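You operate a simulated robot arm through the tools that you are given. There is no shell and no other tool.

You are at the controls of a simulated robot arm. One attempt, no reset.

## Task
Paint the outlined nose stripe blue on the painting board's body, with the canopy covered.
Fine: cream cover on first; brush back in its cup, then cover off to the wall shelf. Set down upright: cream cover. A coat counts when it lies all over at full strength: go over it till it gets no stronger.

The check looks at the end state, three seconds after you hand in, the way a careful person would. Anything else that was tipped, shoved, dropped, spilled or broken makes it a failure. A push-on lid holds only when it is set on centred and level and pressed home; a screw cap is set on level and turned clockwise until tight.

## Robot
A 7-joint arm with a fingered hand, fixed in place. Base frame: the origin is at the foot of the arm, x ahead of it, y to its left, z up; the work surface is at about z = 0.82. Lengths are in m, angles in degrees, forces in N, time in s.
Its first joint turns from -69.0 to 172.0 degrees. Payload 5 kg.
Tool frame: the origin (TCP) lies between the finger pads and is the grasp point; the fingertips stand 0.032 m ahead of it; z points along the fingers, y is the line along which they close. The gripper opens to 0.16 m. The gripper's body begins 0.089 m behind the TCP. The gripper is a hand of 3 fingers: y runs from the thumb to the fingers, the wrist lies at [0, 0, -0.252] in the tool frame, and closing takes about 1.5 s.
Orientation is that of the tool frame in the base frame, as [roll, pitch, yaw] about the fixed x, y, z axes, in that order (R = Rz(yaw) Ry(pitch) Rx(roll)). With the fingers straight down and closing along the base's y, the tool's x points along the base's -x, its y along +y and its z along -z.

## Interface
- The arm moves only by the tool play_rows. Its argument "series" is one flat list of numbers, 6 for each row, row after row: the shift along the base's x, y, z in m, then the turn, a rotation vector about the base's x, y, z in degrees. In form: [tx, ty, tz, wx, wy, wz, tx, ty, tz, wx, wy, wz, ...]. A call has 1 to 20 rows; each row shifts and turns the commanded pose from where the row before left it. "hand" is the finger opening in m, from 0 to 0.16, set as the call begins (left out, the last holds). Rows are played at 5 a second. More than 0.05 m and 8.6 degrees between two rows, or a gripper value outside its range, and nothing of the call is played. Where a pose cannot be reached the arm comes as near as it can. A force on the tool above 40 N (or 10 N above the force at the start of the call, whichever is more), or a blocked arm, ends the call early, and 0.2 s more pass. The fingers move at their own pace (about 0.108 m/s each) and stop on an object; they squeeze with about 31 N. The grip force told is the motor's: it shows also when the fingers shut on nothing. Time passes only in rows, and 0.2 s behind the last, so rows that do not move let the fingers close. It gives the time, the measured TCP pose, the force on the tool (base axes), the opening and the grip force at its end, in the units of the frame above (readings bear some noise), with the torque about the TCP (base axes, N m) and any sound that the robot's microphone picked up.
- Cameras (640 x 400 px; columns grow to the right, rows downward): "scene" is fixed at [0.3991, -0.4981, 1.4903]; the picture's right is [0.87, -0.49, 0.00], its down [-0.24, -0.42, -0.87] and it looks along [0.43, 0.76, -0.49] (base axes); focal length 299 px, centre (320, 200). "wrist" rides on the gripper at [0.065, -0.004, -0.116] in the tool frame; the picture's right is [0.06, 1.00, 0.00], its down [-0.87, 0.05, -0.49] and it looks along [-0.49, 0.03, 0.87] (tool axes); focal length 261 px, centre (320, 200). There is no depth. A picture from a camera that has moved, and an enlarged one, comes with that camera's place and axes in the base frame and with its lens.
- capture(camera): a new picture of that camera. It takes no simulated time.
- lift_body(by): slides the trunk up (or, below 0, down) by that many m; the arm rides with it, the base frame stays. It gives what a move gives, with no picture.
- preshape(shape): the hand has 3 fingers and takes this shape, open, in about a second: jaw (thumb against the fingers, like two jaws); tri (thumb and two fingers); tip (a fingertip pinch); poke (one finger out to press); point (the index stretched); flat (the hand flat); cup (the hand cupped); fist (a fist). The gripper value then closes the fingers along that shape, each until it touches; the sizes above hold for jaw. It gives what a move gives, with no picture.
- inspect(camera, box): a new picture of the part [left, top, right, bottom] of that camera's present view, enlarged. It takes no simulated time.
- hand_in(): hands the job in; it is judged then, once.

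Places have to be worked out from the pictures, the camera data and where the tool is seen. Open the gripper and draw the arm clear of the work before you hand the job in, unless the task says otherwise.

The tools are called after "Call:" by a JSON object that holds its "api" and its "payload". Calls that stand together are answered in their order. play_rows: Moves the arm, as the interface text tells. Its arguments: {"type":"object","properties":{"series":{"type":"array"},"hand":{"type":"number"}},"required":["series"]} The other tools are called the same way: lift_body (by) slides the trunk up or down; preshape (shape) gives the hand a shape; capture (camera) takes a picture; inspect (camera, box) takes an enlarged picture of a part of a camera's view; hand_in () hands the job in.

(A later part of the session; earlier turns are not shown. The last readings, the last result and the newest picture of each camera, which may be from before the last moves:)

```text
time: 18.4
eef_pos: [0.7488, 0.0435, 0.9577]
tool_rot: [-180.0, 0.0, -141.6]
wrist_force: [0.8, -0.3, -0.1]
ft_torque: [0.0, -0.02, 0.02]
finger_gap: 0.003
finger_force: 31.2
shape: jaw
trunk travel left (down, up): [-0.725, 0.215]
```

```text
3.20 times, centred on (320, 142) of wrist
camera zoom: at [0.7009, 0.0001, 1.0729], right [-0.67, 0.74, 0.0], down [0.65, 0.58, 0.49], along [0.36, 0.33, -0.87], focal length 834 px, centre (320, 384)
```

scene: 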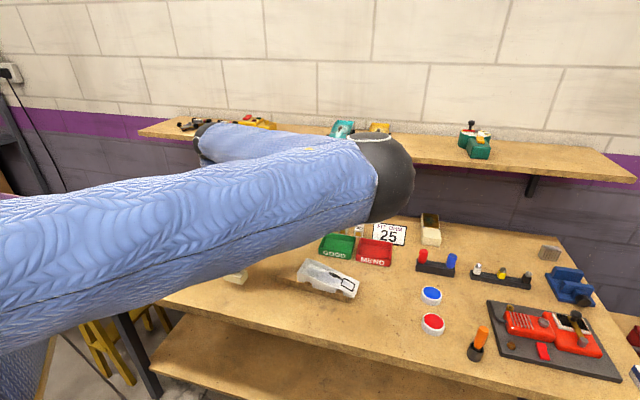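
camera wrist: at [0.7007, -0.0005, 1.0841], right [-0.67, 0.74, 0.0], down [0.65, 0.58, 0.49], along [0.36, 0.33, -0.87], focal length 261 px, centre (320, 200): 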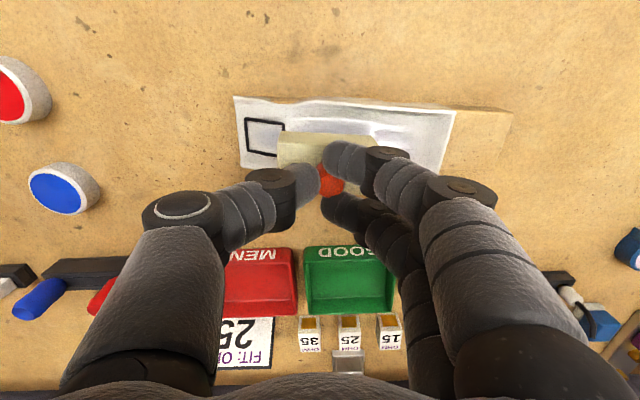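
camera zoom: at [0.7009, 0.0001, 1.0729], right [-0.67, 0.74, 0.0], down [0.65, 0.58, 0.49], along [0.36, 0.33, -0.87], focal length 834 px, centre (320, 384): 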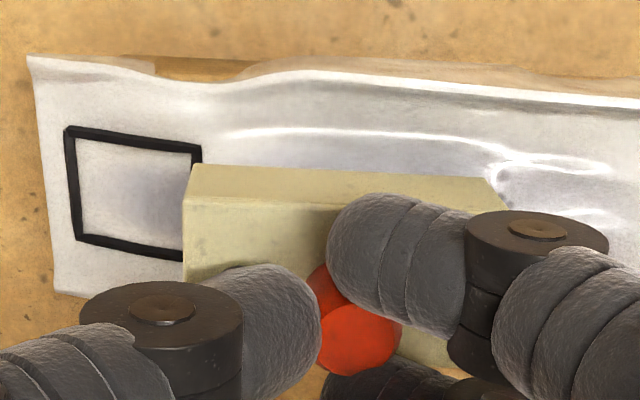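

Call:
{"api": "play_rows", "payload": {"series": [0, 0, -0.002, 0, 0, 0, 0, 0, 0, 0, 0, 0]}}

Call:
{"api": "play_rows", "payload": {"series": [0, 0, -0.002, 0, 0, 0, 0, 0, 0, 0, 0, 0]}}

Call:
{"api": "play_rows", "payload": {"series": [0, 0, -0.002, 0, 0, 0, 0, 0, 0, 0, 0, 0]}}

```text
time: 19.0
eef_pos: [0.7493, 0.0437, 0.9566]
tool_rot: [-180.0, 0.1, -141.5]
wrist_force: [0.0, -0.3, -1.5]
ft_torque: [0.03, -0.03, -0.01]
finger_gap: 0.0027
finger_force: 31.4
shape: jaw
trunk travel left (down, up): [-0.725, 0.215]
```

```text
time: 19.6
eef_pos: [0.7475, 0.0431, 0.954]
tool_rot: [-179.9, -0.1, -141.5]
wrist_force: [0.7, 0.1, -0.6]
ft_torque: [0.01, -0.01, -0.02]
finger_gap: 0.0031
finger_force: 30.4
shape: jaw
trunk travel left (down, up): [-0.725, 0.215]
```

```text
time: 20.2
eef_pos: [0.749, 0.0441, 0.9513]
tool_rot: [-180.0, 0.0, -141.5]
wrist_force: [-0.4, 0.7, -0.3]
ft_torque: [-0.03, 0.0, -0.02]
finger_gap: 0.003
finger_force: 31.5
shape: jaw
trunk travel left (down, up): [-0.725, 0.215]
```

No contact force yet, with the cover's underside at about z 0.8845. I'll carry on down in 2 mm steps.

Call:
{"api": "play_rows", "payload": {"series": [0, 0, -0.002, 0, 0, 0, 0, 0, 0, 0, 0, 0]}}

Call:
{"api": "play_rows", "payload": {"series": [0, 0, -0.002, 0, 0, 0, 0, 0, 0, 0, 0, 0]}}

Call:
{"api": "inspect", "payload": {"camera": "wrist", "box": [220, 80, 420, 205]}}

```text
time: 20.8
eef_pos: [0.7489, 0.0441, 0.951]
tool_rot: [179.9, 0.1, -141.5]
wrist_force: [0.5, 0.3, -0.1]
ft_torque: [-0.04, -0.05, 0.0]
finger_gap: 0.0027
finger_force: 31.3
shape: jaw
trunk travel left (down, up): [-0.725, 0.215]
```

```text
time: 21.4
eef_pos: [0.7498, 0.0428, 0.9488]
tool_rot: [179.9, 0.0, -141.5]
wrist_force: [-0.1, 0.2, -0.4]
ft_torque: [0.02, -0.05, 0.0]
finger_gap: 0.0031
finger_force: 31.0
shape: jaw
trunk travel left (down, up): [-0.725, 0.215]
```

```text
3.20 times, centred on (320, 142) of wrist
camera zoom: at [0.7012, -0.0001, 1.0637], right [-0.67, 0.74, 0.0], down [0.65, 0.58, 0.49], along [0.36, 0.33, -0.87], focal length 834 px, centre (320, 384)
```

zoom: 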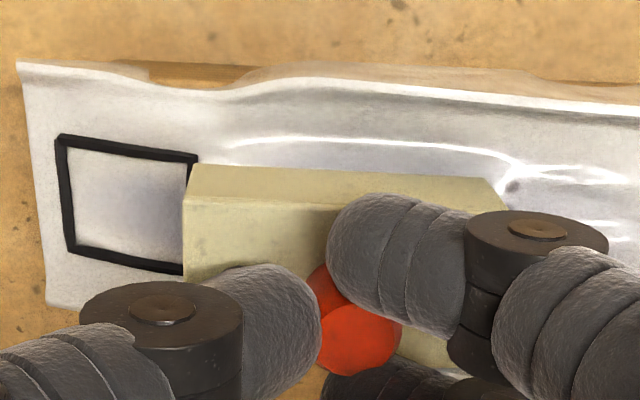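

Call:
{"api": "play_rows", "payload": {"series": [0, 0, -0.002, 0, 0, 0, 0, 0, 0, 0, 0, 0]}}

Call:
{"api": "play_rows", "payload": {"series": [0, 0, -0.002, 0, 0, 0, 0, 0, 0, 0, 0, 0]}}

Call:
{"api": "play_rows", "payload": {"series": [0, 0, -0.002, 0, 0, 0, 0, 0, 0, 0, 0, 0]}}

Call:
{"api": "inspect", "payload": {"camera": "wrist", "box": [220, 80, 420, 205]}}

```text
time: 22.0
eef_pos: [0.7479, 0.0433, 0.947]
tool_rot: [-180.0, 0.0, -141.4]
wrist_force: [-0.6, -0.5, -0.6]
ft_torque: [-0.01, -0.05, -0.01]
finger_gap: 0.003
finger_force: 31.1
shape: jaw
trunk travel left (down, up): [-0.725, 0.215]
```

```text
time: 22.6
eef_pos: [0.7482, 0.0418, 0.9452]
tool_rot: [179.9, 0.0, -141.5]
wrist_force: [-0.4, 0.3, 0.5]
ft_torque: [0.03, -0.03, -0.03]
finger_gap: 0.0029
finger_force: 30.8
shape: jaw
trunk travel left (down, up): [-0.725, 0.215]
```

```text
time: 23.2
eef_pos: [0.7492, 0.0435, 0.9415]
tool_rot: [179.9, 0.0, -141.5]
wrist_force: [0.3, 0.8, 0.6]
ft_torque: [0.01, -0.03, 0.0]
finger_gap: 0.0028
finger_force: 30.9
shape: jaw
trunk travel left (down, up): [-0.725, 0.215]
```

```text
3.20 times, centred on (320, 142) of wrist
camera zoom: at [0.7015, -0.0001, 1.0579], right [-0.67, 0.74, 0.0], down [0.65, 0.58, 0.49], along [0.36, 0.33, -0.87], focal length 834 px, centre (320, 384)
```

zoom: 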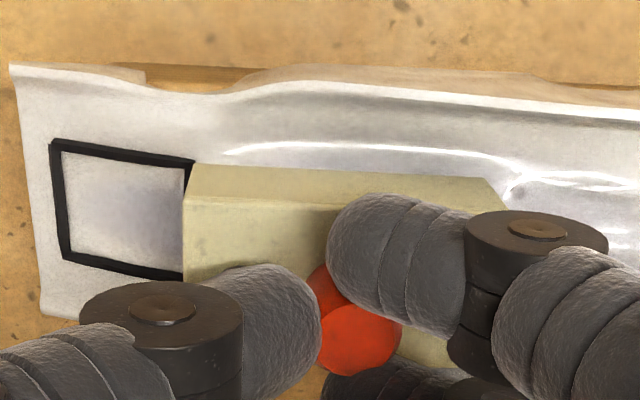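

Call:
{"api": "play_rows", "payload": {"series": [0, 0, -0.002, 0, 0, 0, 0, 0, 0, 0, 0, 0]}}

Call:
{"api": "play_rows", "payload": {"series": [0, 0, -0.002, 0, 0, 0, 0, 0, 0, 0, 0, 0]}}

Call:
{"api": "play_rows", "payload": {"series": [0, 0, -0.002, 0, 0, 0, 0, 0, 0, 0, 0, 0]}}

Call:
{"api": "inspect", "payload": {"camera": "wrist", "box": [220, 80, 420, 205]}}

```text
time: 23.8
eef_pos: [0.7486, 0.0434, 0.941]
tool_rot: [-180.0, 0.0, -141.5]
wrist_force: [0.3, -1.0, 0.4]
ft_torque: [0.0, -0.05, 0.02]
finger_gap: 0.0028
finger_force: 31.1
shape: jaw
trunk travel left (down, up): [-0.725, 0.215]
```

```text
time: 24.4
eef_pos: [0.7471, 0.0436, 0.9386]
tool_rot: [-180.0, 0.0, -141.5]
wrist_force: [0.0, 0.4, 0.4]
ft_torque: [-0.01, 0.01, 0.03]
finger_gap: 0.003
finger_force: 30.3
shape: jaw
trunk travel left (down, up): [-0.725, 0.215]
```

```text
time: 25.0
eef_pos: [0.7486, 0.0438, 0.9364]
tool_rot: [-179.9, 0.0, -141.6]
wrist_force: [-0.6, 0.9, -0.6]
ft_torque: [-0.01, 0.02, 0.03]
finger_gap: 0.0027
finger_force: 30.9
shape: jaw
trunk travel left (down, up): [-0.725, 0.215]
```

```text
3.20 times, centred on (320, 142) of wrist
camera zoom: at [0.7007, -0.0003, 1.0521], right [-0.67, 0.74, 0.0], down [0.65, 0.58, 0.49], along [0.36, 0.33, -0.87], focal length 834 px, centre (320, 384)
```

zoom: 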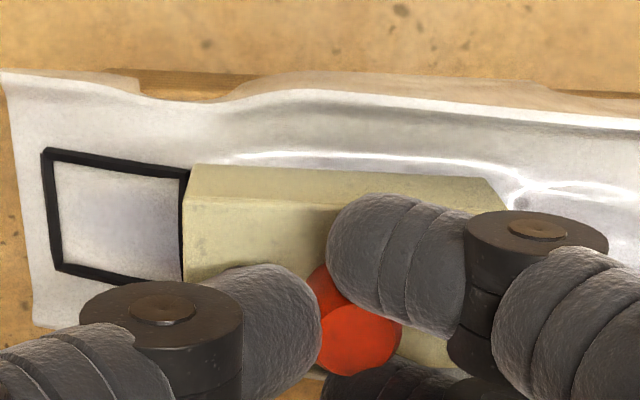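

Call:
{"api": "play_rows", "payload": {"series": [0, 0, -0.002, 0, 0, 0, 0, 0, 0, 0, 0, 0]}}

Call:
{"api": "play_rows", "payload": {"series": [0, 0, -0.002, 0, 0, 0, 0, 0, 0, 0, 0, 0]}}

Call:
{"api": "inspect", "payload": {"camera": "wrist", "box": [220, 80, 420, 205]}}

```text
time: 25.6
eef_pos: [0.7485, 0.042, 0.9361]
tool_rot: [180.0, 0.0, -141.4]
wrist_force: [1.2, -2.2, 4.5]
ft_torque: [0.04, 0.06, -0.03]
finger_gap: 0.0027
finger_force: 31.5
shape: jaw
trunk travel left (down, up): [-0.725, 0.215]
```

```text
time: 26.2
eef_pos: [0.7492, 0.0435, 0.9343]
tool_rot: [180.0, 0.1, -141.4]
wrist_force: [3.3, -3.7, 13.1]
ft_torque: [-0.01, 0.03, -0.02]
finger_gap: 0.0033
finger_force: 31.2
shape: jaw
trunk travel left (down, up): [-0.725, 0.215]
```

```text
3.20 times, centred on (320, 142) of wrist
camera zoom: at [0.7008, -0.0007, 1.0491], right [-0.67, 0.74, 0.0], down [0.65, 0.58, 0.49], along [0.37, 0.33, -0.87], focal length 834 px, centre (320, 384)
```

zoom: 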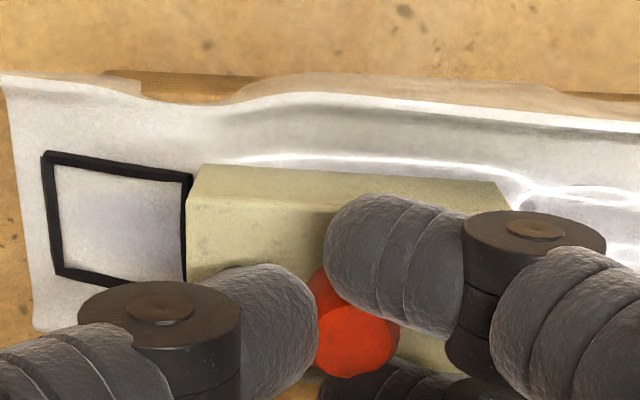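

The cover is now touching the body, with about 13 N of reaction and a slight push toward the nose, so it's resting on a slope. I'll ease off 1 mm and open the fingers slightly so it settles while still loosely caged.

Call:
{"api": "play_rows", "payload": {"series": [0, 0, 0.0015, 0, 0, 0, 0, 0, 0, 0, 0, 0]}}

Call:
{"api": "play_rows", "payload": {"series": [0, 0, 0, 0, 0, 0, 0, 0, 0, 0, 0, 0, 0, 0, 0, 0, 0, 0], "hand": 0.02}}

Call:
{"api": "inspect", "payload": {"camera": "wrist", "box": [220, 80, 420, 205]}}

```text
time: 26.8
eef_pos: [0.7488, 0.0437, 0.9342]
tool_rot: [-180.0, 0.0, -141.4]
wrist_force: [2.4, -2.3, 6.9]
ft_torque: [-0.04, 0.01, 0.03]
finger_gap: 0.0034
finger_force: 30.6
shape: jaw
trunk travel left (down, up): [-0.725, 0.215]
```

```text
time: 27.6
eef_pos: [0.7488, 0.0431, 0.9325]
tool_rot: [-180.0, 0.1, -141.4]
wrist_force: [1.8, -1.9, 2.9]
ft_torque: [0.05, -0.01, -0.02]
finger_gap: 0.0195
finger_force: 0.1
shape: jaw
trunk travel left (down, up): [-0.725, 0.215]
```

```text
3.20 times, centred on (320, 142) of wrist
camera zoom: at [0.7008, -0.0002, 1.0494], right [-0.67, 0.74, 0.0], down [0.65, 0.58, 0.49], along [0.36, 0.33, -0.87], focal length 834 px, centre (320, 384)
```

zoom: 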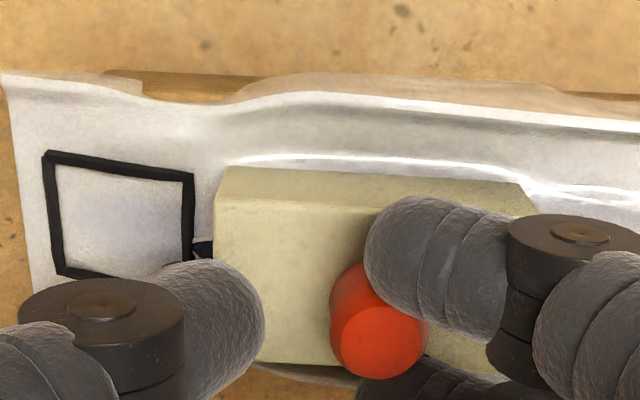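

Opening the fingers dragged the cover about 6 mm tailward, and the canopy tip now shows. I'll zoom in on how the knob sits against the two fingers.

Call:
{"api": "inspect", "payload": {"camera": "wrist", "box": [280, 120, 400, 205]}}

Call:
{"api": "capture", "payload": {"camera": "scene"}}

```text
4.71 times, centred on (340, 162) of wrist
camera zoom: at [0.7008, -0.0002, 1.0494], right [-0.67, 0.74, 0.0], down [0.65, 0.58, 0.49], along [0.36, 0.33, -0.87], focal length 1227 px, centre (226, 376)
```

zoom: 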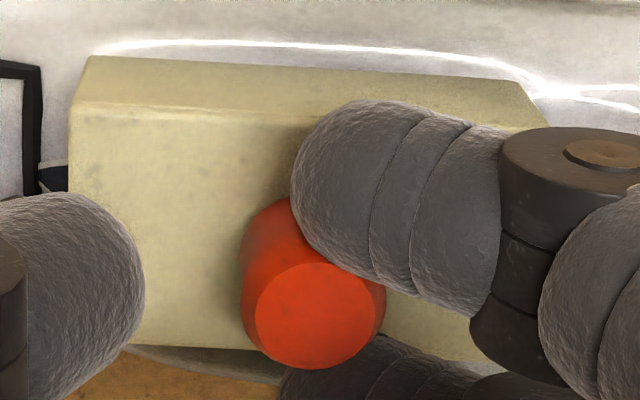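

```text
taken
```

scene: 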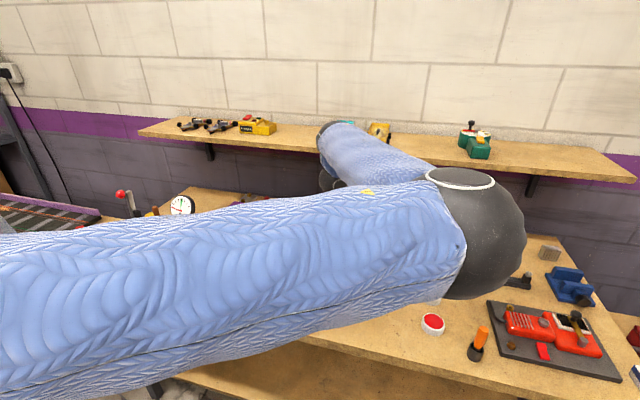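

The knob lagged the retreating fingers by about 2 mm, so it's dragging by friction and isn't locked. I'll push it back nose-ward about 7 mm with the fingers still loosely around it, then check.

Call:
{"api": "play_rows", "payload": {"series": [0.0022, -0.0027, 0.0005, 0, 0, 0, 0.0022, -0.0027, 0.0005, 0, 0, 0, 0, 0, 0, 0, 0, 0]}}

Call:
{"api": "inspect", "payload": {"camera": "wrist", "box": [220, 80, 420, 205]}}

```text
time: 28.4
eef_pos: [0.7538, 0.0386, 0.9352]
tool_rot: [-180.0, 0.0, -141.4]
wrist_force: [-1.6, 0.3, 2.5]
ft_torque: [0.07, 0.05, 0.01]
finger_gap: 0.0207
finger_force: 0.0
shape: jaw
trunk travel left (down, up): [-0.725, 0.215]
```

```text
3.20 times, centred on (320, 142) of wrist
camera zoom: at [0.7054, -0.0051, 1.0505], right [-0.67, 0.74, 0.0], down [0.65, 0.58, 0.49], along [0.36, 0.33, -0.87], focal length 834 px, centre (320, 384)
```

zoom: 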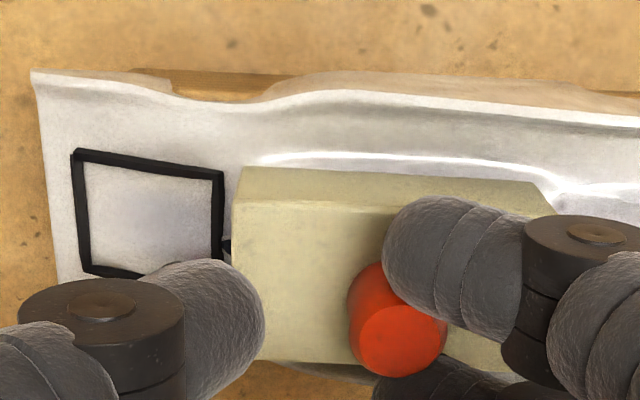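

The cover moved partway, with about 3 mm left to the outline's rear edge. I'll push another 4.5 mm nose-ward.

Call:
{"api": "play_rows", "payload": {"series": [0.0014, -0.0018, 0.001, 0, 0, 0, 0.0014, -0.0018, 0, 0, 0, 0, 0, 0, 0, 0, 0, 0]}}

Call:
{"api": "inspect", "payload": {"camera": "wrist", "box": [220, 80, 420, 205]}}

```text
time: 29.2
eef_pos: [0.7568, 0.034, 0.9367]
tool_rot: [180.0, 0.1, -141.5]
wrist_force: [-0.6, 0.4, 0.3]
ft_torque: [0.02, 0.03, 0.01]
finger_gap: 0.02
finger_force: 0.0
shape: jaw
trunk travel left (down, up): [-0.725, 0.215]
```

```text
3.20 times, centred on (320, 142) of wrist
camera zoom: at [0.7089, -0.0095, 1.0513], right [-0.67, 0.74, 0.0], down [0.65, 0.58, 0.49], along [0.36, 0.33, -0.87], focal length 834 px, centre (320, 384)
```

zoom: 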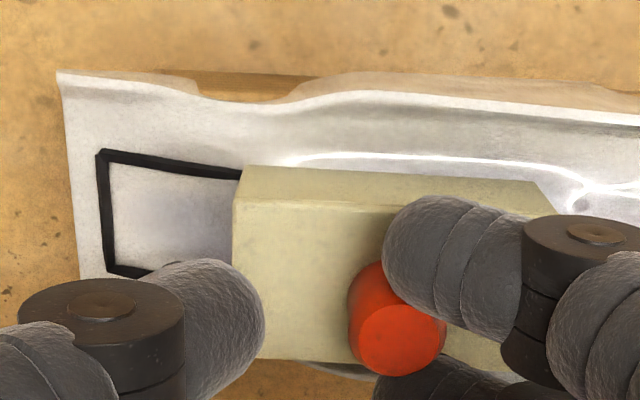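

The front edge is now about 1.5 mm over the outline's rear line. I'll open the fingers, which should drag it back slightly, and check.

Call:
{"api": "play_rows", "payload": {"series": [0, 0, 0, 0, 0, 0, 0, 0, 0, 0, 0, 0], "hand": 0.035}}

Call:
{"api": "inspect", "payload": {"camera": "wrist", "box": [220, 80, 420, 205]}}

```text
time: 29.8
eef_pos: [0.7566, 0.0341, 0.9374]
tool_rot: [-179.9, -0.1, -141.5]
wrist_force: [-0.5, -0.4, -0.6]
ft_torque: [-0.02, -0.03, -0.03]
finger_gap: 0.0345
finger_force: 0.1
shape: jaw
trunk travel left (down, up): [-0.725, 0.215]
```

```text
3.20 times, centred on (320, 142) of wrist
camera zoom: at [0.7089, -0.0093, 1.0513], right [-0.67, 0.74, 0.0], down [0.65, 0.58, 0.49], along [0.36, 0.33, -0.87], focal length 834 px, centre (320, 384)
```

zoom: 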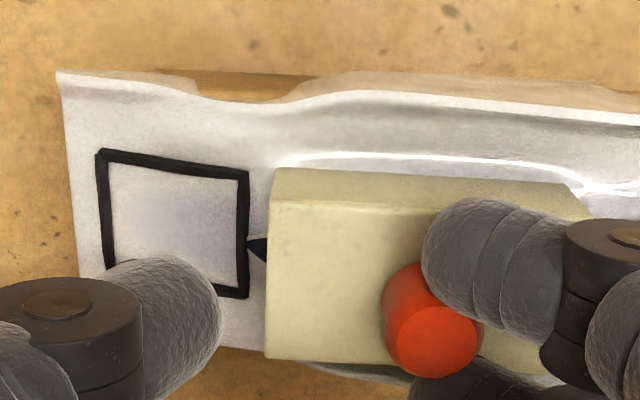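

The knob is clinging between the two fingers and follows them, so gripping the knob in jaw shape won't release cleanly here. I'll re-grip, carry the cover back to its spot on the bench, free it there and take it by its flat sides instead.

Call:
{"api": "play_rows", "payload": {"series": [0, 0, 0, 0, 0, 0, 0, 0, 0, 0, 0, 0, 0, 0, 0, 0, 0, 0, 0, 0, 0, 0, 0, 0, 0, 0, 0, 0, 0, 0], "hand": 0.0}}

Call:
{"api": "play_rows", "payload": {"series": [0, 0, 0.01, 0, 0, 0, 0, 0, 0.02, 0, 0, 0, 0, 0, 0.03, 0, 0, 0, 0, 0, 0, 0, 0, 0]}}

Call:
{"api": "capture", "payload": {"camera": "wrist"}}

Call:
{"api": "inspect", "payload": {"camera": "wrist", "box": [220, 80, 420, 205]}}

```text
time: 31.0
eef_pos: [0.7566, 0.035, 0.9352]
tool_rot: [180.0, 0.0, -141.5]
wrist_force: [-0.6, 0.6, 0.4]
ft_torque: [0.02, -0.03, -0.02]
finger_gap: 0.0061
finger_force: 30.9
shape: jaw
trunk travel left (down, up): [-0.725, 0.215]
```

```text
time: 32.0
eef_pos: [0.7567, 0.0341, 0.9973]
tool_rot: [-180.0, 0.0, -141.5]
wrist_force: [0.3, 0.2, 0.7]
ft_torque: [0.01, 0.02, -0.03]
finger_gap: 0.0058
finger_force: 31.1
shape: jaw
trunk travel left (down, up): [-0.725, 0.215]
```

```text
taken
camera wrist: at [0.709, -0.0093, 1.112], right [-0.67, 0.74, 0.0], down [0.65, 0.58, 0.49], along [0.36, 0.33, -0.87], focal length 261 px, centre (320, 200)
```

wrist: 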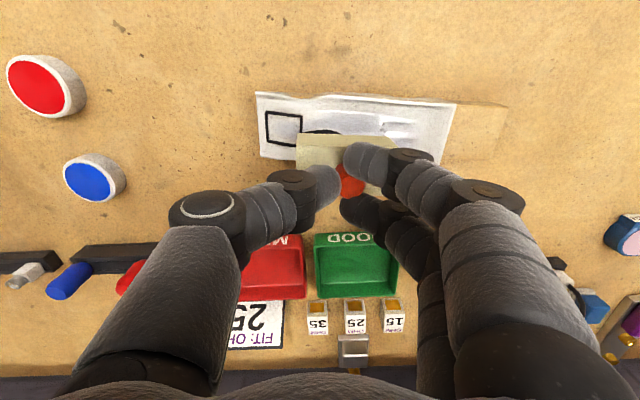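

```text
3.20 times, centred on (320, 142) of wrist
camera zoom: at [0.709, -0.0093, 1.112], right [-0.67, 0.74, 0.0], down [0.65, 0.58, 0.49], along [0.36, 0.33, -0.87], focal length 834 px, centre (320, 384)
```

zoom: 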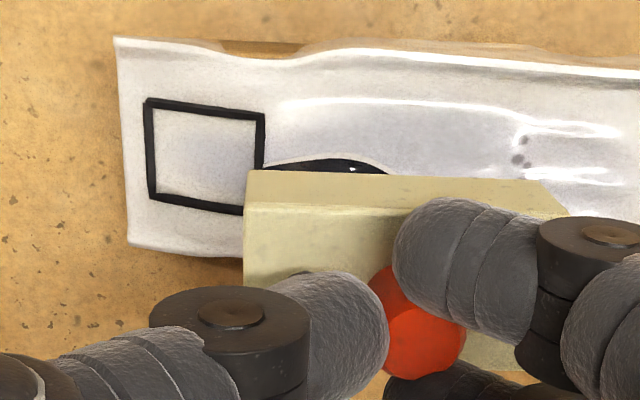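

The cover is held again, now with its centre about 15 mm tailward of the TCP. I'll carry it back over its original spot on the bench.

Call:
{"api": "play_rows", "payload": {"series": [-0.0397, 0.0234, 0, 0, 0, 0, -0.0397, 0.0234, 0, 0, 0, 0, -0.0397, 0.0234, 0, 0, 0, 0, -0.0397, 0.0234, 0, 0, 0, 0, -0.0397, 0.0234, 0, 0, 0, 0, -0.0397, 0.0234, 0, 0, 0, 0, 0, 0, -0.035, 0, 0, 0, 0, 0, -0.035, 0, 0, 0, 0, 0, -0.03, 0, 0, 0, 0, 0, 0, 0, 0, 0]}}

Call:
{"api": "play_rows", "payload": {"series": [0, 0, -0.003, 0, 0, 0, 0, 0, -0.003, 0, 0, 0, 0, 0, 0, 0, 0, 0]}}

Call:
{"api": "capture", "payload": {"camera": "wrist"}}

```text
time: 34.2
eef_pos: [0.5187, 0.1744, 0.9001]
tool_rot: [-180.0, 0.0, -141.5]
wrist_force: [0.0, -0.6, -0.2]
ft_torque: [-0.02, -0.02, 0.0]
finger_gap: 0.0056
finger_force: 31.1
shape: jaw
trunk travel left (down, up): [-0.725, 0.215]
```

```text
time: 35.0
eef_pos: [0.5177, 0.1728, 0.8918]
tool_rot: [-180.0, 0.0, -141.5]
wrist_force: [0.3, 0.7, 0.1]
ft_torque: [-0.04, 0.0, -0.01]
finger_gap: 0.0057
finger_force: 30.9
shape: jaw
trunk travel left (down, up): [-0.725, 0.215]
```

```text
taken
camera wrist: at [0.4701, 0.1302, 1.007], right [-0.67, 0.74, 0.0], down [0.65, 0.58, 0.49], along [0.36, 0.33, -0.87], focal length 261 px, centre (320, 200)
```

wrist: 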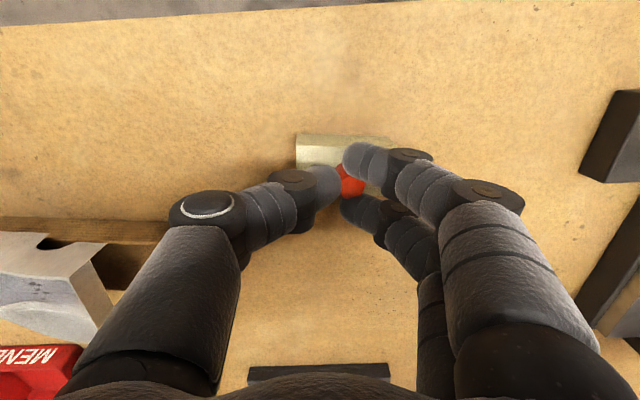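

Call:
{"api": "play_rows", "payload": {"series": [0, 0, -0.002, 0, 0, 0, 0, 0, 0, 0, 0, 0]}}

Call:
{"api": "play_rows", "payload": {"series": [0, 0, -0.002, 0, 0, 0, 0, 0, 0, 0, 0, 0]}}

Call:
{"api": "play_rows", "payload": {"series": [0, 0, -0.002, 0, 0, 0, 0, 0, 0, 0, 0, 0]}}

```text
time: 35.6
eef_pos: [0.517, 0.1733, 0.8907]
tool_rot: [180.0, 0.0, -141.5]
wrist_force: [-0.8, -0.1, 0.4]
ft_torque: [0.04, 0.0, 0.04]
finger_gap: 0.0059
finger_force: 30.8
shape: jaw
trunk travel left (down, up): [-0.725, 0.215]
```

```text
time: 36.2
eef_pos: [0.5194, 0.1749, 0.8872]
tool_rot: [179.9, 0.1, -141.4]
wrist_force: [-0.3, -0.5, -0.1]
ft_torque: [0.03, 0.03, -0.02]
finger_gap: 0.0055
finger_force: 31.2
shape: jaw
trunk travel left (down, up): [-0.725, 0.215]
```

```text
time: 36.8
eef_pos: [0.5179, 0.1744, 0.8853]
tool_rot: [-180.0, 0.0, -141.5]
wrist_force: [0.8, -1.8, 5.4]
ft_torque: [0.14, 0.12, -0.03]
finger_gap: 0.0057
finger_force: 31.5
shape: jaw
trunk travel left (down, up): [-0.725, 0.215]
```

The cover is on the bench, with contact at TCP z ≈ 0.885. I'll open the fingers while moving the tool the opposite way, so the two fingers stay put around the knob, and then look.

Call:
{"api": "play_rows", "payload": {"series": [0, 0, 0.001, 0, 0, 0]}}

Call:
{"api": "play_rows", "payload": {"series": [0.008, -0.01, 0, 0, 0, 0, 0.008, -0.01, 0, 0, 0, 0, 0, 0, 0, 0, 0, 0], "hand": 0.06}}

Call:
{"api": "inspect", "payload": {"camera": "wrist", "box": [240, 100, 440, 225]}}

```text
time: 37.2
eef_pos: [0.5179, 0.1736, 0.8859]
tool_rot: [-180.0, 0.0, -141.5]
wrist_force: [2.1, -2.6, 6.7]
ft_torque: [0.1, 0.08, -0.04]
finger_gap: 0.006
finger_force: 31.1
shape: jaw
trunk travel left (down, up): [-0.725, 0.215]
```

```text
time: 38.0
eef_pos: [0.533, 0.1547, 0.8863]
tool_rot: [-180.0, 0.0, -141.5]
wrist_force: [-1.7, 0.7, 3.4]
ft_torque: [0.08, 0.05, 0.02]
finger_gap: 0.0603
finger_force: 0.2
shape: jaw
trunk travel left (down, up): [-0.725, 0.215]
```

```text
3.20 times, centred on (340, 162) of wrist
camera zoom: at [0.4851, 0.1107, 1.001], right [-0.67, 0.74, 0.0], down [0.65, 0.58, 0.49], along [0.36, 0.33, -0.87], focal length 834 px, centre (256, 320)
```

zoom: 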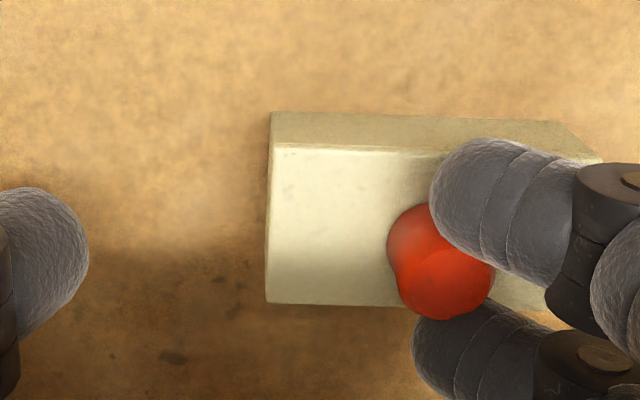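

Call:
{"api": "play_rows", "payload": {"series": [0, 0, 0.004, 0, 0, 0, 0, 0, 0, 0, 0, 0]}}

Call:
{"api": "inspect", "payload": {"camera": "wrist", "box": [240, 100, 440, 225]}}

Call:
{"api": "capture", "payload": {"camera": "scene"}}

```text
time: 38.6
eef_pos: [0.5333, 0.1545, 0.8889]
tool_rot: [-180.0, 0.1, -141.6]
wrist_force: [-0.1, -0.1, 0.0]
ft_torque: [0.01, -0.03, 0.0]
finger_gap: 0.0597
finger_force: 0.0
shape: jaw
trunk travel left (down, up): [-0.725, 0.215]
```

```text
3.20 times, centred on (340, 162) of wrist
camera zoom: at [0.4859, 0.1106, 1.0044], right [-0.67, 0.74, 0.0], down [0.65, 0.58, 0.49], along [0.36, 0.33, -0.87], focal length 834 px, centre (256, 320)
```

zoom: 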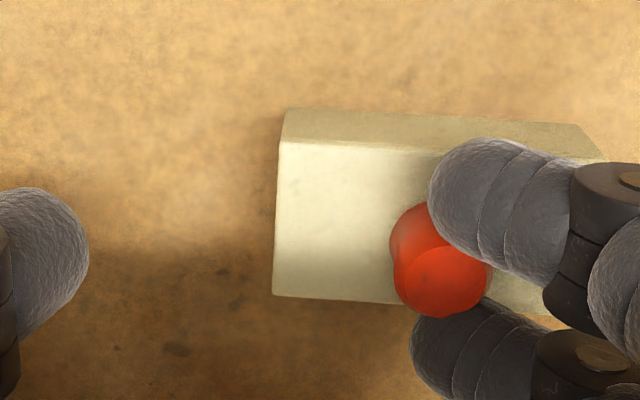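

```text
taken
```

scene: 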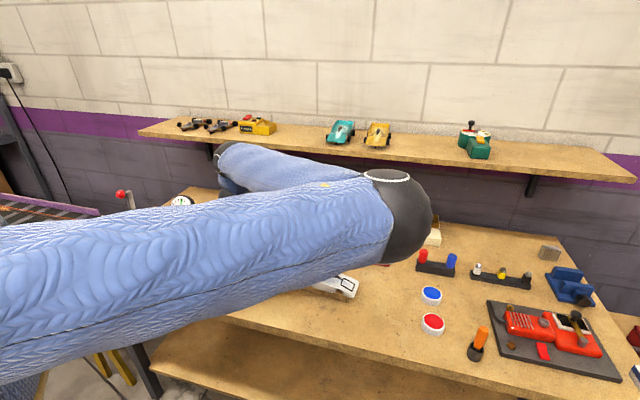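

With the thumb well away, the knob is still pinched between the two fingers and the cover tilts when I lift. I'll set it flat on the bench again and change the hand shape to free it.

Call:
{"api": "play_rows", "payload": {"series": [0, 0, -0.003, 0, 0, 0, 0, 0, 0, 0, 0, 0]}}

Call:
{"api": "preshape", "payload": {"shape": "tri"}}

Call:
{"api": "capture", "payload": {"camera": "wrist"}}

```text
time: 39.2
eef_pos: [0.5336, 0.1538, 0.8862]
tool_rot: [-180.0, -0.1, -141.5]
wrist_force: [-0.4, 0.2, 2.8]
ft_torque: [0.04, 0.08, 0.0]
finger_gap: 0.0598
finger_force: 0.1
shape: jaw
trunk travel left (down, up): [-0.725, 0.215]
```

```text
time: 40.1
eef_pos: [0.534, 0.1545, 0.8867]
tool_rot: [180.0, -0.1, -141.5]
wrist_force: [-0.2, 0.7, 0.1]
ft_torque: [0.02, 0.0, -0.02]
finger_gap: 0.16
finger_force: 0.0
shape: tri
trunk travel left (down, up): [-0.725, 0.215]
```

```text
taken
camera wrist: at [0.4861, 0.1108, 1.0014], right [-0.67, 0.74, 0.0], down [0.65, 0.58, 0.49], along [0.36, 0.33, -0.87], focal length 261 px, centre (320, 200)
```

wrist: 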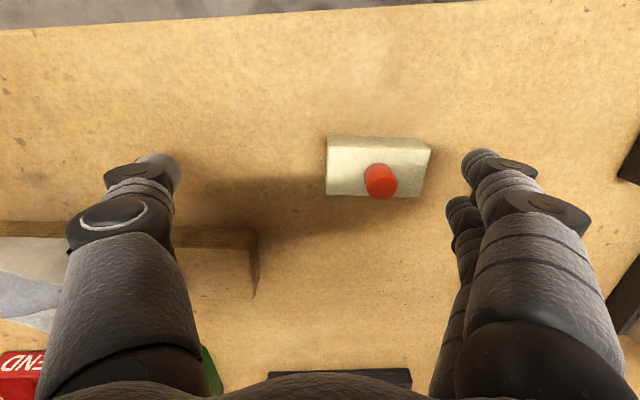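

Changing shape freed the cover and it stands upright on the bench. I'll raise the hand and locate it again.

Call:
{"api": "play_rows", "payload": {"series": [0, 0, 0.04, 0, 0, 0, 0, 0, 0.04, 0, 0, 0, 0, 0, 0.02, 0, 0, 0, 0, 0, 0, 0, 0, 0]}}

Call:
{"api": "capture", "payload": {"camera": "wrist"}}

Call:
{"api": "inspect", "payload": {"camera": "wrist", "box": [290, 70, 450, 170]}}

```text
time: 41.1
eef_pos: [0.5326, 0.1531, 0.9857]
tool_rot: [179.9, 0.0, -141.6]
wrist_force: [0.0, 0.4, -0.5]
ft_torque: [0.04, 0.0, 0.02]
finger_gap: 0.1601
finger_force: 0.0
shape: tri
trunk travel left (down, up): [-0.725, 0.215]
```

```text
taken
camera wrist: at [0.4853, 0.1099, 1.1008], right [-0.67, 0.74, 0.0], down [0.65, 0.58, 0.49], along [0.36, 0.33, -0.87], focal length 261 px, centre (320, 200)
```

wrist: 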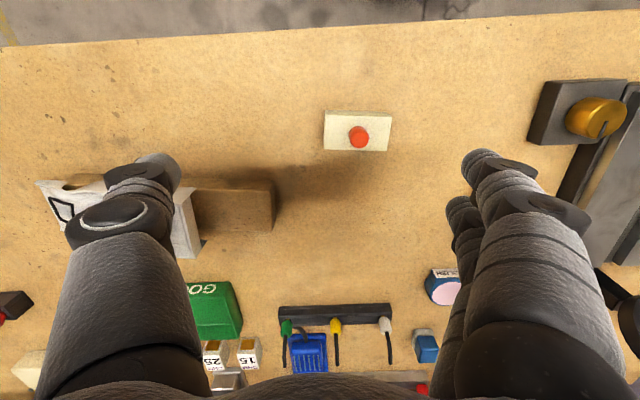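

```text
4.00 times, centred on (370, 120) of wrist
camera zoom: at [0.4853, 0.1099, 1.1008], right [-0.67, 0.74, 0.0], down [0.65, 0.58, 0.49], along [0.36, 0.33, -0.87], focal length 1043 px, centre (120, 520)
```

zoom: 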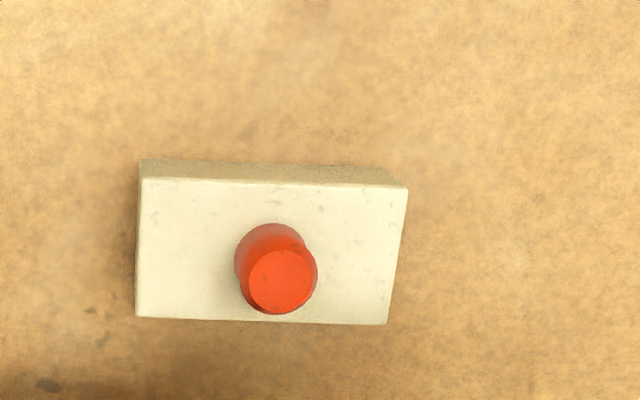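

The cover is now centred at (0.512, 0.182) at an angle of 129.7°. I'll go back to jaw shape and turn the tool about 91° so the fingers close across the block's short width, with the camera on the nose side.

Call:
{"api": "preshape", "payload": {"shape": "jaw"}}

Call:
{"api": "play_rows", "payload": {"series": [-0.0019, 0.0026, 0, 0, 0, 8.3, -0.0019, 0.0026, 0, 0, 0, 8.3, -0.0019, 0.0026, 0, 0, 0, 8.3, -0.0019, 0.0026, 0, 0, 0, 8.3, -0.0019, 0.0026, 0, 0, 0, 8.3, -0.0019, 0.0026, 0, 0, 0, 8.3, -0.0019, 0.0026, 0, 0, 0, 8.3, -0.0019, 0.0026, 0, 0, 0, 8.3, -0.0019, 0.0026, 0, 0, 0, 8.3, -0.0019, 0.0026, 0, 0, 0, 8.3, -0.0017, 0.0031, 0, 0, 0, 8.3, 0, 0, 0, 0, 0, 0]}}

Call:
{"api": "capture", "payload": {"camera": "wrist"}}

```text
time: 42.0
eef_pos: [0.5328, 0.1536, 0.9854]
tool_rot: [-180.0, 0.0, -141.6]
wrist_force: [0.0, -0.2, 0.2]
ft_torque: [-0.02, 0.01, 0.02]
finger_gap: 0.16
finger_force: 0.2
shape: jaw
trunk travel left (down, up): [-0.725, 0.215]
```

```text
time: 44.6
eef_pos: [0.5122, 0.1835, 0.9873]
tool_rot: [-180.0, 0.0, -50.0]
wrist_force: [-1.0, 0.3, 0.2]
ft_torque: [-0.01, 0.0, -0.05]
finger_gap: 0.1602
finger_force: 0.1
shape: jaw
trunk travel left (down, up): [-0.725, 0.215]
```

```text
taken
camera wrist: at [0.5588, 0.1362, 1.1014], right [-0.73, -0.69, 0.0], down [-0.6, 0.63, 0.49], along [-0.34, 0.36, -0.87], focal length 261 px, centre (320, 200)
```

wrist: 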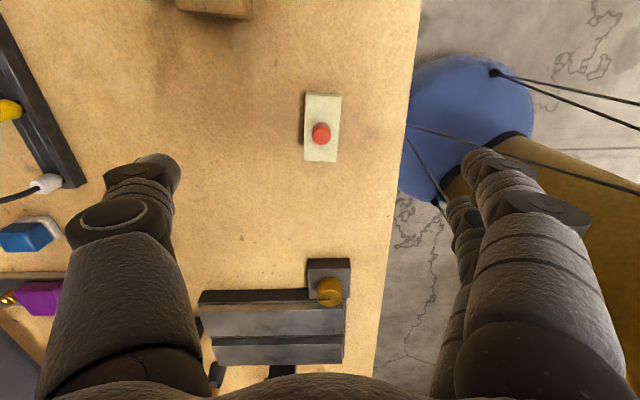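

The tool reached yaw -50° without trouble. I'll zoom in to check how the block is centred between the jaws before going down.

Call:
{"api": "inspect", "payload": {"camera": "wrist", "box": [256, 80, 384, 180]}}

```text
4.00 times, centred on (320, 130) of wrist
camera zoom: at [0.5588, 0.1362, 1.1014], right [-0.73, -0.69, 0.0], down [-0.6, 0.63, 0.49], along [-0.34, 0.36, -0.87], focal length 1043 px, centre (320, 480)
```

zoom: 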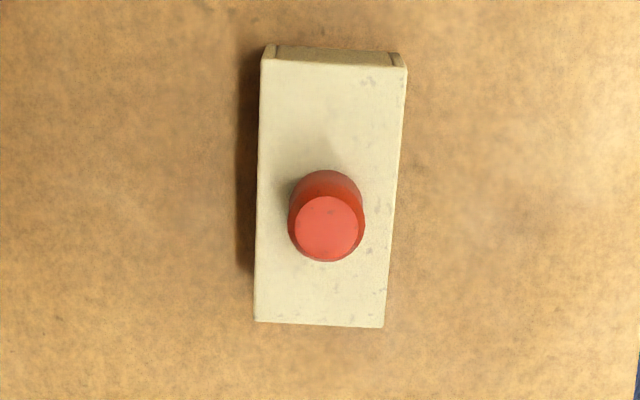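

The block's centre matches the TCP within 1 mm and the angle within 0.3°. I'll lower the jaws beside the block to TCP z ≈ 0.867, so the tips reach about 14 mm below its top.

Call:
{"api": "play_rows", "payload": {"series": [0.0005, -0.001, -0.03, 0, 0, 0, 0, 0, -0.03, 0, 0, 0, 0, 0, -0.03, 0, 0, 0, 0, 0, -0.015, 0, 0, 0, 0, 0, -0.015, 0, 0, 0, 0, 0, 0, 0, 0, 0], "hand": 0.09}}

Call:
{"api": "capture", "payload": {"camera": "wrist"}}

```text
time: 46.0
eef_pos: [0.5127, 0.1805, 0.865]
tool_rot: [-179.9, -0.1, -50.2]
wrist_force: [-0.1, 0.7, -0.3]
ft_torque: [0.02, 0.0, 0.01]
finger_gap: 0.0905
finger_force: 0.2
shape: jaw
trunk travel left (down, up): [-0.725, 0.215]
```

```text
taken
camera wrist: at [0.5581, 0.1349, 0.9808], right [-0.73, -0.69, 0.0], down [-0.6, 0.63, 0.49], along [-0.34, 0.36, -0.87], focal length 261 px, centre (320, 200)
```

wrist: 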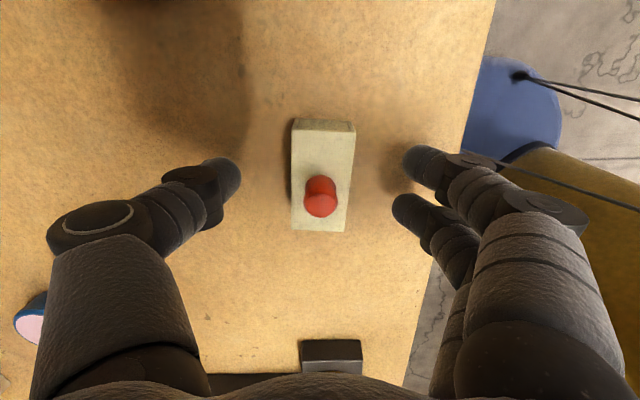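

The jaws sit evenly on both sides of the block, so I'll close on it.

Call:
{"api": "play_rows", "payload": {"series": [0, 0, 0, 0, 0, 0, 0, 0, 0, 0, 0, 0, 0, 0, 0, 0, 0, 0, 0, 0, 0, 0, 0, 0, 0, 0, 0, 0, 0, 0, 0, 0, 0, 0, 0, 0, 0, 0, 0, 0, 0, 0], "hand": 0.0}}

Call:
{"api": "inspect", "payload": {"camera": "wrist", "box": [220, 90, 420, 240]}}

```text
time: 47.6
eef_pos: [0.5123, 0.1823, 0.8658]
tool_rot: [-179.9, 0.0, -50.2]
wrist_force: [-0.6, 0.5, 0.1]
ft_torque: [-0.03, 0.0, 0.02]
finger_gap: 0.0279
finger_force: 31.0
shape: jaw
trunk travel left (down, up): [-0.725, 0.215]
```

```text
2.67 times, centred on (320, 165) of wrist
camera zoom: at [0.5583, 0.1349, 0.9808], right [-0.73, -0.69, 0.0], down [-0.6, 0.63, 0.49], along [-0.34, 0.36, -0.87], focal length 695 px, centre (320, 293)
```

zoom: 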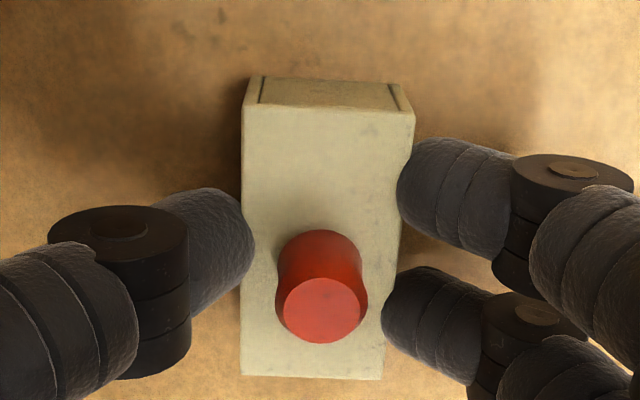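

The grip is on the flat sides, with the cover centre within 1 mm of the TCP and its underside 45.5 mm below the TCP. The inset end panel suggests the cover is a hollow shell. I'll lift it and carry it above the canopy.

Call:
{"api": "play_rows", "payload": {"series": [0, 0, 0.02, 0, 0, 0, 0, 0, 0.04, 0, 0, 0, 0, 0, 0.045, 0, 0, 0, 0.0391, -0.0228, 0, 0, 0, 0, 0.0391, -0.0228, 0, 0, 0, 0, 0.0391, -0.0228, 0, 0, 0, -0.3, 0.0391, -0.0228, 0, 0, 0, -0.3, 0.0391, -0.0228, 0, 0, 0, -0.4, 0.0391, -0.0228, 0, 0, 0, 0, 0, 0, 0, 0, 0, 0, 0, 0, 0, 0, 0, 0]}}

Call:
{"api": "capture", "payload": {"camera": "wrist"}}

Call:
{"api": "inspect", "payload": {"camera": "wrist", "box": [220, 60, 420, 185]}}

```text
time: 50.0
eef_pos: [0.75, 0.0436, 0.9715]
tool_rot: [-180.0, 0.1, -51.1]
wrist_force: [0.2, -0.1, 0.6]
ft_torque: [0.0, 0.04, 0.04]
finger_gap: 0.0284
finger_force: 31.3
shape: jaw
trunk travel left (down, up): [-0.725, 0.215]
```

```text
taken
camera wrist: at [0.7943, -0.0045, 1.0859], right [-0.74, -0.67, 0.0], down [-0.59, 0.64, 0.49], along [-0.33, 0.36, -0.87], focal length 261 px, centre (320, 200)
```

wrist: 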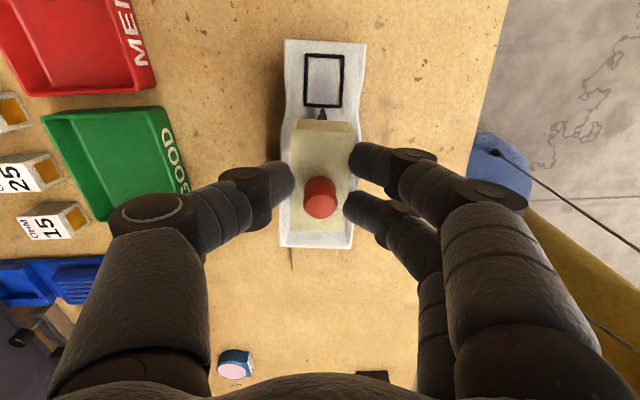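

```text
3.20 times, centred on (320, 122) of wrist
camera zoom: at [0.7943, -0.0045, 1.0859], right [-0.74, -0.67, 0.0], down [-0.59, 0.64, 0.49], along [-0.33, 0.36, -0.87], focal length 834 px, centre (320, 448)
```

zoom: 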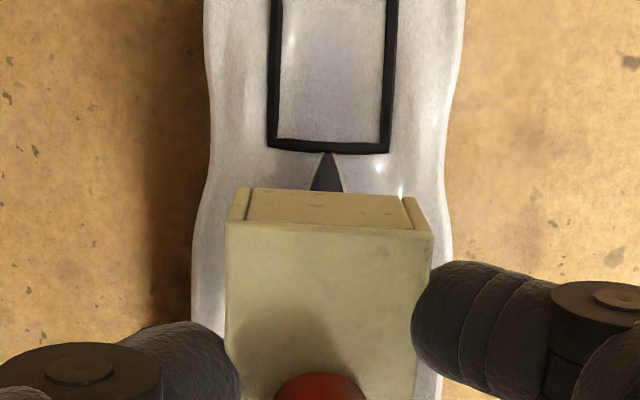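

This is a good view: the cover is centred laterally, and its front edge is about 2 mm too far over the outline's rear line. I'll shift 2.5 mm tailward and descend to just above contact.

Call:
{"api": "play_rows", "payload": {"series": [-0.0016, 0.002, 0, 0, 0, 0, 0, 0, -0.02, 0, 0, 0, 0, 0, -0.02, 0, 0, 0, 0, 0, -0.008, 0, 0, 0, 0, 0, 0, 0, 0, 0]}}

Call:
{"api": "inspect", "payload": {"camera": "wrist", "box": [220, 60, 420, 185]}}

```text
time: 51.2
eef_pos: [0.7469, 0.0479, 0.9223]
tool_rot: [-180.0, -0.1, -51.2]
wrist_force: [-0.2, -0.4, -0.3]
ft_torque: [0.01, 0.0, 0.02]
finger_gap: 0.0281
finger_force: 31.0
shape: jaw
trunk travel left (down, up): [-0.725, 0.215]
```

```text
3.20 times, centred on (320, 122) of wrist
camera zoom: at [0.7917, 0.0001, 1.0374], right [-0.74, -0.67, 0.0], down [-0.59, 0.64, 0.49], along [-0.33, 0.36, -0.87], focal length 834 px, centre (320, 448)
```

zoom: 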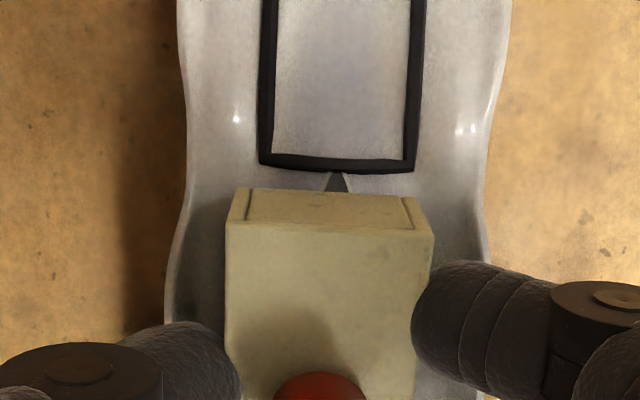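

The front edge is now about 2.7 mm behind the outline and roughly 1 mm off to the wall side. I'll nudge it back by that amount and re-measure.

Call:
{"api": "play_rows", "payload": {"series": [0.0006, -0.0026, 0, 0, 0, 0, 0, 0, 0, 0, 0, 0, 0, 0, 0, 0, 0, 0]}}

Call:
{"api": "inspect", "payload": {"camera": "wrist", "box": [220, 60, 420, 185]}}

```text
time: 52.0
eef_pos: [0.7475, 0.046, 0.9222]
tool_rot: [180.0, 0.0, -51.1]
wrist_force: [0.9, -0.3, 0.3]
ft_torque: [0.0, -0.01, 0.02]
finger_gap: 0.0284
finger_force: 30.9
shape: jaw
trunk travel left (down, up): [-0.725, 0.215]
```

```text
3.20 times, centred on (320, 122) of wrist
camera zoom: at [0.7925, -0.0025, 1.0378], right [-0.74, -0.67, 0.0], down [-0.59, 0.64, 0.49], along [-0.33, 0.36, -0.87], focal length 834 px, centre (320, 448)
```

zoom: 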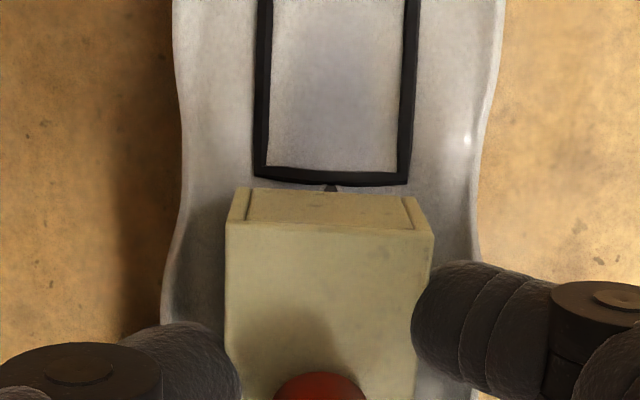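

The front edge is now within a millimetre behind the outline and centred. I'll go down in small steps to contact.

Call:
{"api": "play_rows", "payload": {"series": [0, 0, -0.003, 0, 0, 0, 0, 0, 0, 0, 0, 0]}}

Call:
{"api": "play_rows", "payload": {"series": [0, 0, -0.002, 0, 0, 0, 0, 0, 0, 0, 0, 0]}}

Call:
{"api": "play_rows", "payload": {"series": [0, 0, -0.002, 0, 0, 0, 0, 0, 0, 0, 0, 0]}}

Call:
{"api": "inspect", "payload": {"camera": "wrist", "box": [220, 60, 420, 185]}}

```text
time: 52.6
eef_pos: [0.7474, 0.046, 0.9195]
tool_rot: [-180.0, -0.1, -51.2]
wrist_force: [0.3, -1.2, 0.4]
ft_torque: [0.0, 0.02, 0.02]
finger_gap: 0.0285
finger_force: 30.6
shape: jaw
trunk travel left (down, up): [-0.725, 0.215]
```

```text
time: 53.2
eef_pos: [0.7482, 0.0455, 0.9185]
tool_rot: [180.0, -0.1, -51.3]
wrist_force: [-1.0, 0.4, -0.3]
ft_torque: [0.02, 0.04, 0.02]
finger_gap: 0.0283
finger_force: 30.6
shape: jaw
trunk travel left (down, up): [-0.725, 0.215]
```

```text
time: 53.8
eef_pos: [0.7476, 0.0448, 0.9173]
tool_rot: [-180.0, 0.0, -51.2]
wrist_force: [-0.8, 0.2, -0.3]
ft_torque: [0.0, -0.01, 0.03]
finger_gap: 0.0283
finger_force: 31.0
shape: jaw
trunk travel left (down, up): [-0.725, 0.215]
```

```text
3.20 times, centred on (320, 122) of wrist
camera zoom: at [0.7926, -0.0029, 1.031], right [-0.74, -0.67, 0.0], down [-0.59, 0.64, 0.49], along [-0.33, 0.36, -0.87], focal length 834 px, centre (320, 448)
```

zoom: 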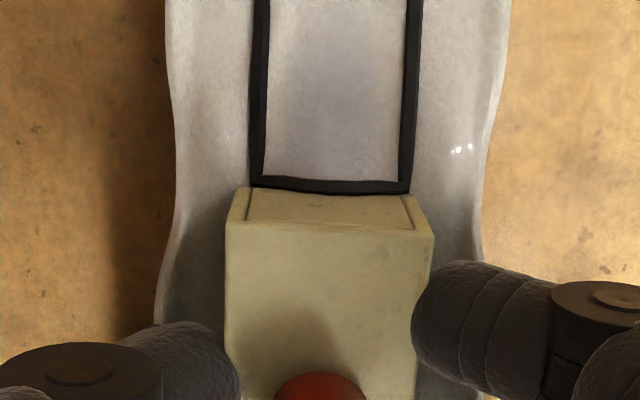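

Call:
{"api": "play_rows", "payload": {"series": [0, 0, -0.002, 0, 0, 0, 0, 0, 0, 0, 0, 0]}}

Call:
{"api": "play_rows", "payload": {"series": [0, 0, -0.0015, 0, 0, 0, 0, 0, 0, 0, 0, 0]}}

Call:
{"api": "inspect", "payload": {"camera": "wrist", "box": [220, 60, 420, 185]}}

```text
time: 54.4
eef_pos: [0.7478, 0.044, 0.9135]
tool_rot: [-180.0, 0.0, -51.2]
wrist_force: [0.5, 0.0, 2.6]
ft_torque: [-0.04, 0.0, -0.03]
finger_gap: 0.0281
finger_force: 31.6
shape: jaw
trunk travel left (down, up): [-0.725, 0.215]
```

```text
time: 55.0
eef_pos: [0.7463, 0.0452, 0.9132]
tool_rot: [180.0, 0.0, -51.1]
wrist_force: [0.1, 0.5, 9.3]
ft_torque: [-0.09, 0.09, 0.02]
finger_gap: 0.0285
finger_force: 30.9
shape: jaw
trunk travel left (down, up): [-0.725, 0.215]
```

```text
3.20 times, centred on (320, 122) of wrist
camera zoom: at [0.7924, -0.003, 1.0287], right [-0.74, -0.67, 0.0], down [-0.59, 0.64, 0.49], along [-0.33, 0.36, -0.87], focal length 834 px, centre (320, 448)
```

zoom: 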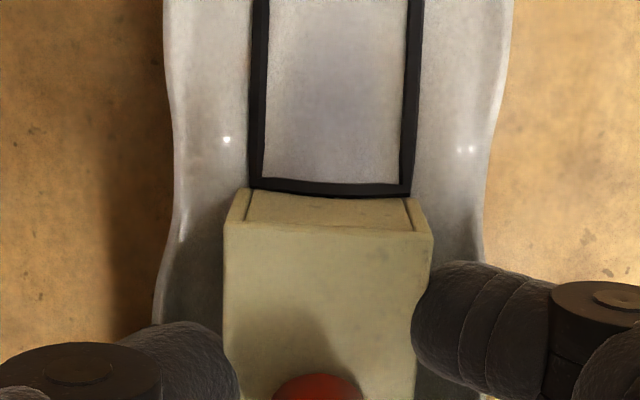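

The cover is down with 9 N of vertical force and almost no side force. I'll ease off slightly and open the jaws.

Call:
{"api": "play_rows", "payload": {"series": [0, 0, 0.001, 0, 0, 0, 0, 0, 0, 0, 0, 0]}}

Call:
{"api": "play_rows", "payload": {"series": [0, 0, 0, 0, 0, 0, 0, 0, 0, 0, 0, 0], "hand": 0.05}}

Call:
{"api": "inspect", "payload": {"camera": "wrist", "box": [220, 60, 420, 260]}}

```text
time: 55.6
eef_pos: [0.7468, 0.0455, 0.9146]
tool_rot: [-180.0, 0.0, -51.2]
wrist_force: [0.5, 0.3, 6.2]
ft_torque: [-0.08, 0.05, 0.01]
finger_gap: 0.0284
finger_force: 31.4
shape: jaw
trunk travel left (down, up): [-0.725, 0.215]
```

```text
time: 56.2
eef_pos: [0.7478, 0.0458, 0.914]
tool_rot: [180.0, 0.1, -51.2]
wrist_force: [1.1, 0.0, 0.5]
ft_torque: [-0.01, -0.02, 0.01]
finger_gap: 0.0491
finger_force: 0.1
shape: jaw
trunk travel left (down, up): [-0.725, 0.215]
```

```text
2.00 times, centred on (320, 160) of wrist
camera zoom: at [0.7925, -0.0028, 1.0285], right [-0.74, -0.67, 0.0], down [-0.59, 0.64, 0.49], along [-0.33, 0.36, -0.87], focal length 521 px, centre (320, 280)
```

zoom: 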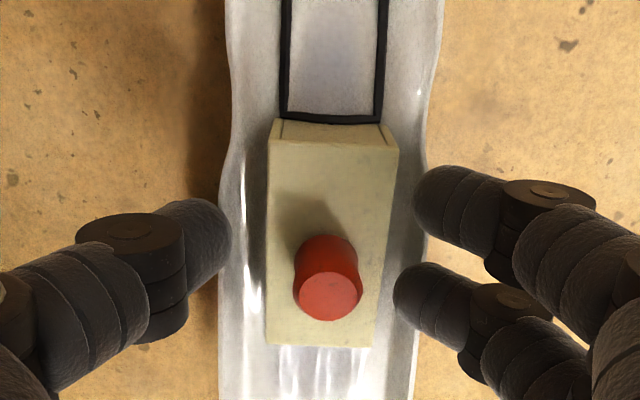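

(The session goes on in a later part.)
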